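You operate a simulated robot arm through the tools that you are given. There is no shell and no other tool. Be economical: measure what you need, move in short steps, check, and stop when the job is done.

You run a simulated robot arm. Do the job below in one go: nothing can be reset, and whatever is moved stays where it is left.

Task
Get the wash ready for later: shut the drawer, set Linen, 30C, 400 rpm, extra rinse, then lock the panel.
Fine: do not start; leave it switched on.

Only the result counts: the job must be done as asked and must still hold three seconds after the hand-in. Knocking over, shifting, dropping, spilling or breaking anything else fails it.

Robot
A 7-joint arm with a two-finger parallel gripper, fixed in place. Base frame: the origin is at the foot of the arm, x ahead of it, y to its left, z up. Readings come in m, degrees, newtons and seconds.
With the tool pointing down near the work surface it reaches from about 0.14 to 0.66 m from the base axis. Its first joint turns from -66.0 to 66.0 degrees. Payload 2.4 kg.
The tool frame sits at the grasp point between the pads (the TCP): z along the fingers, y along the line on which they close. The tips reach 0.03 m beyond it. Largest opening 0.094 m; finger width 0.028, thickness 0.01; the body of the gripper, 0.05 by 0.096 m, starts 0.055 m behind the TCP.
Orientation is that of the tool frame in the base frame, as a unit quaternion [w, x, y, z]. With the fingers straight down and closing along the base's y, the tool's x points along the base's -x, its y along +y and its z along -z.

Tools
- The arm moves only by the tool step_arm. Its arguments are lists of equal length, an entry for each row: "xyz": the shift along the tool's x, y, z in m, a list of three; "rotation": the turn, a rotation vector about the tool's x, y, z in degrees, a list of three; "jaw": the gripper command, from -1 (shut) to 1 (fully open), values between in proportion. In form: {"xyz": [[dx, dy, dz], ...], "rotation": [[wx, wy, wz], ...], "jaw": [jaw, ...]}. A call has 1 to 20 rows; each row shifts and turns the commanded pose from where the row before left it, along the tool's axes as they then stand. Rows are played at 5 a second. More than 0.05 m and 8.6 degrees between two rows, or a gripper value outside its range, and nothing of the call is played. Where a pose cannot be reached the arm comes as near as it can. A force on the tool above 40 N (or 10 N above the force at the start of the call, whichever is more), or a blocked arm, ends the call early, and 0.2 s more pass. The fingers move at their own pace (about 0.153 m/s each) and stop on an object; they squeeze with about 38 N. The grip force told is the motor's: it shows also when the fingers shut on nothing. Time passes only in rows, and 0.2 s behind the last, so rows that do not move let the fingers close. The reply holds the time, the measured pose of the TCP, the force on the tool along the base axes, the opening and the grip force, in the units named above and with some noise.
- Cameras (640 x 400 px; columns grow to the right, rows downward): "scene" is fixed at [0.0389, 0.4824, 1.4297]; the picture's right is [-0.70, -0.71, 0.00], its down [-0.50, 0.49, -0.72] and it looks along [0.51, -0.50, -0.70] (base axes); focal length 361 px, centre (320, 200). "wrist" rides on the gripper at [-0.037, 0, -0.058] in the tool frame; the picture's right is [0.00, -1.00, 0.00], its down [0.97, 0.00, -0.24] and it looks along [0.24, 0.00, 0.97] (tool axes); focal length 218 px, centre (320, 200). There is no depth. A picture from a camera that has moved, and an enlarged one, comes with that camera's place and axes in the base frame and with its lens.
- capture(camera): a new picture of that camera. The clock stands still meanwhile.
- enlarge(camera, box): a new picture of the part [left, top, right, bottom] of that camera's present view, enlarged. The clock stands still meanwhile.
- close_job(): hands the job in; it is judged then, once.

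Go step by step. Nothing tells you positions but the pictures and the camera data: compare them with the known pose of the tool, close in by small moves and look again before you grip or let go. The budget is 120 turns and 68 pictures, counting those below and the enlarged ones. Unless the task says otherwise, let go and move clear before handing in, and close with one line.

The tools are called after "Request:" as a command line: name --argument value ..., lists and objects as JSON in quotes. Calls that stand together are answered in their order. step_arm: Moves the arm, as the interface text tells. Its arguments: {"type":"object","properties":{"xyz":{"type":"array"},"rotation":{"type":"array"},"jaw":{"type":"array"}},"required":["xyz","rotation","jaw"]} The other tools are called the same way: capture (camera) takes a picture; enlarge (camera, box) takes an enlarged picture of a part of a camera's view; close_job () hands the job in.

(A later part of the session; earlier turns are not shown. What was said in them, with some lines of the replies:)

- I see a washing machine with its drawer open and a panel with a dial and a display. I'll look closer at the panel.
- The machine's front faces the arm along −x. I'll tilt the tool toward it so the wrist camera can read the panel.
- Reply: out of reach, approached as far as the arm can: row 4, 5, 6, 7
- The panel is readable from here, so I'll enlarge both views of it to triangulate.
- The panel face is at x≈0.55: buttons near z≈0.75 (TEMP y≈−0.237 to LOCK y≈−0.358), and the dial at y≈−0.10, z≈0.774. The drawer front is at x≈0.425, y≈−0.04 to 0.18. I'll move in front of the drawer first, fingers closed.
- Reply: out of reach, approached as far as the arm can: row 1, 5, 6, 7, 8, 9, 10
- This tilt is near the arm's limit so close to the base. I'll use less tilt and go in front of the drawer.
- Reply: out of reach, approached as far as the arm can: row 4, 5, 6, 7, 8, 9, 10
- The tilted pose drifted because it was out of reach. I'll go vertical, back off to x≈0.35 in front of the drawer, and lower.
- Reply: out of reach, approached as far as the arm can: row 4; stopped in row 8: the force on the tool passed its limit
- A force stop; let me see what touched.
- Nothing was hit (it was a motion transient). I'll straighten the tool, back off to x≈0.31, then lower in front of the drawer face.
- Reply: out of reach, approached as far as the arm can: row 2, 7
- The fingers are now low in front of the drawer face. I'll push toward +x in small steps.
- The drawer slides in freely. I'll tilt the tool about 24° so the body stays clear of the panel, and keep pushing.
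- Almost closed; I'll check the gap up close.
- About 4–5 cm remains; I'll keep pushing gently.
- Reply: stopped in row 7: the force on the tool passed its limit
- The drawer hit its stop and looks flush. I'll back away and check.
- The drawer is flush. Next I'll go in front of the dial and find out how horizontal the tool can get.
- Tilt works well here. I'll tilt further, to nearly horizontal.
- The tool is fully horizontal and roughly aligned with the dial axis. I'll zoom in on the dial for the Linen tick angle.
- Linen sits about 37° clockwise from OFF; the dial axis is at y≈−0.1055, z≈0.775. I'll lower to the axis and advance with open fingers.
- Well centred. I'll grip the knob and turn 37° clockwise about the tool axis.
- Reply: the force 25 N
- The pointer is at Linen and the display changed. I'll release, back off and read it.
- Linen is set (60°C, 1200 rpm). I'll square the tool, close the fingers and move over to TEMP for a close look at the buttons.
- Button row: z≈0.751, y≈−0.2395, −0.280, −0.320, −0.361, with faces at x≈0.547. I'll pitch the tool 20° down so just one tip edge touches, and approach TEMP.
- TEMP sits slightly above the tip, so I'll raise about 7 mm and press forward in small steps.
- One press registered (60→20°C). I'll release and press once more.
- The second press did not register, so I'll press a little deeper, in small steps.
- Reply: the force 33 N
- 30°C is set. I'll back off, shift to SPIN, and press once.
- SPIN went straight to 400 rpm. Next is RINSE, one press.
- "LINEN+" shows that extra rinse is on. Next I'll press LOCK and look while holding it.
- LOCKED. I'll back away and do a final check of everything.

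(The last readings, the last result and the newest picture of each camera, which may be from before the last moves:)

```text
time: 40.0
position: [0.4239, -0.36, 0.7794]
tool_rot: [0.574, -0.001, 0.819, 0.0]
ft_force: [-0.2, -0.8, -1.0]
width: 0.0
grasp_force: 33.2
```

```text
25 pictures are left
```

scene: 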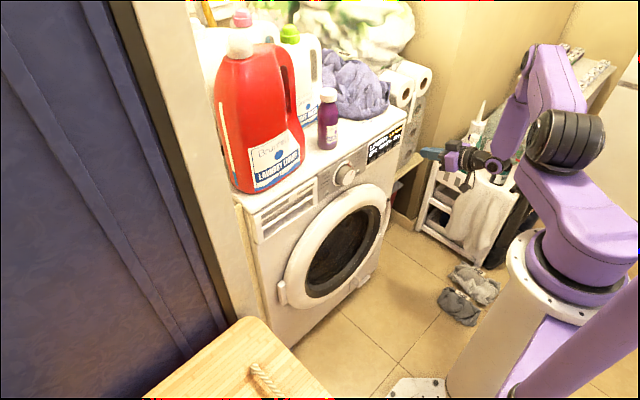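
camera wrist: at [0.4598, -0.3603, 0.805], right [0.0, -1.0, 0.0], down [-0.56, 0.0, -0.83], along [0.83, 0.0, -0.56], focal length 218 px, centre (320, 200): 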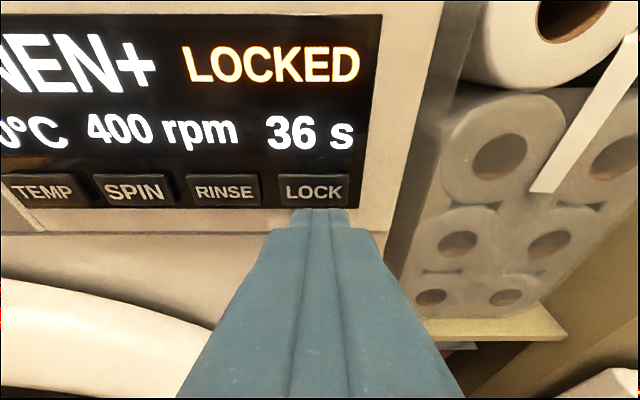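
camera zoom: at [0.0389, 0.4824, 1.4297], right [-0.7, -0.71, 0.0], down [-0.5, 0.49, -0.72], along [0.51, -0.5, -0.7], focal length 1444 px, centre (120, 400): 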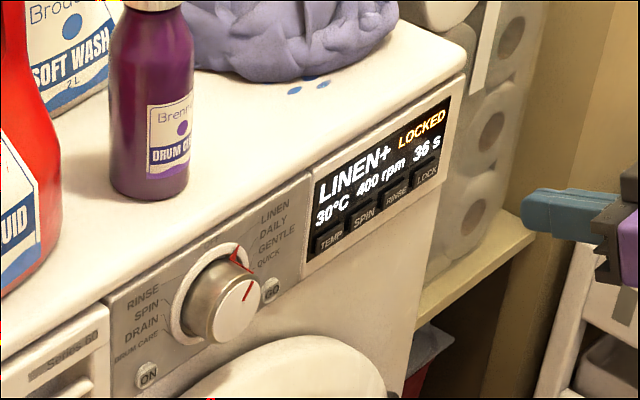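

The drawer is flush, the display reads LINEN+, 30°C, 400 rpm, LOCKED, and the arm is clear. I'm handing in.

Request:
close_job

```text
The job is handed in.
```

The drawer is shut and the machine is set to Linen, 30°C, 400 rpm with extra rinse; the panel is locked, and it's switched on but not started.
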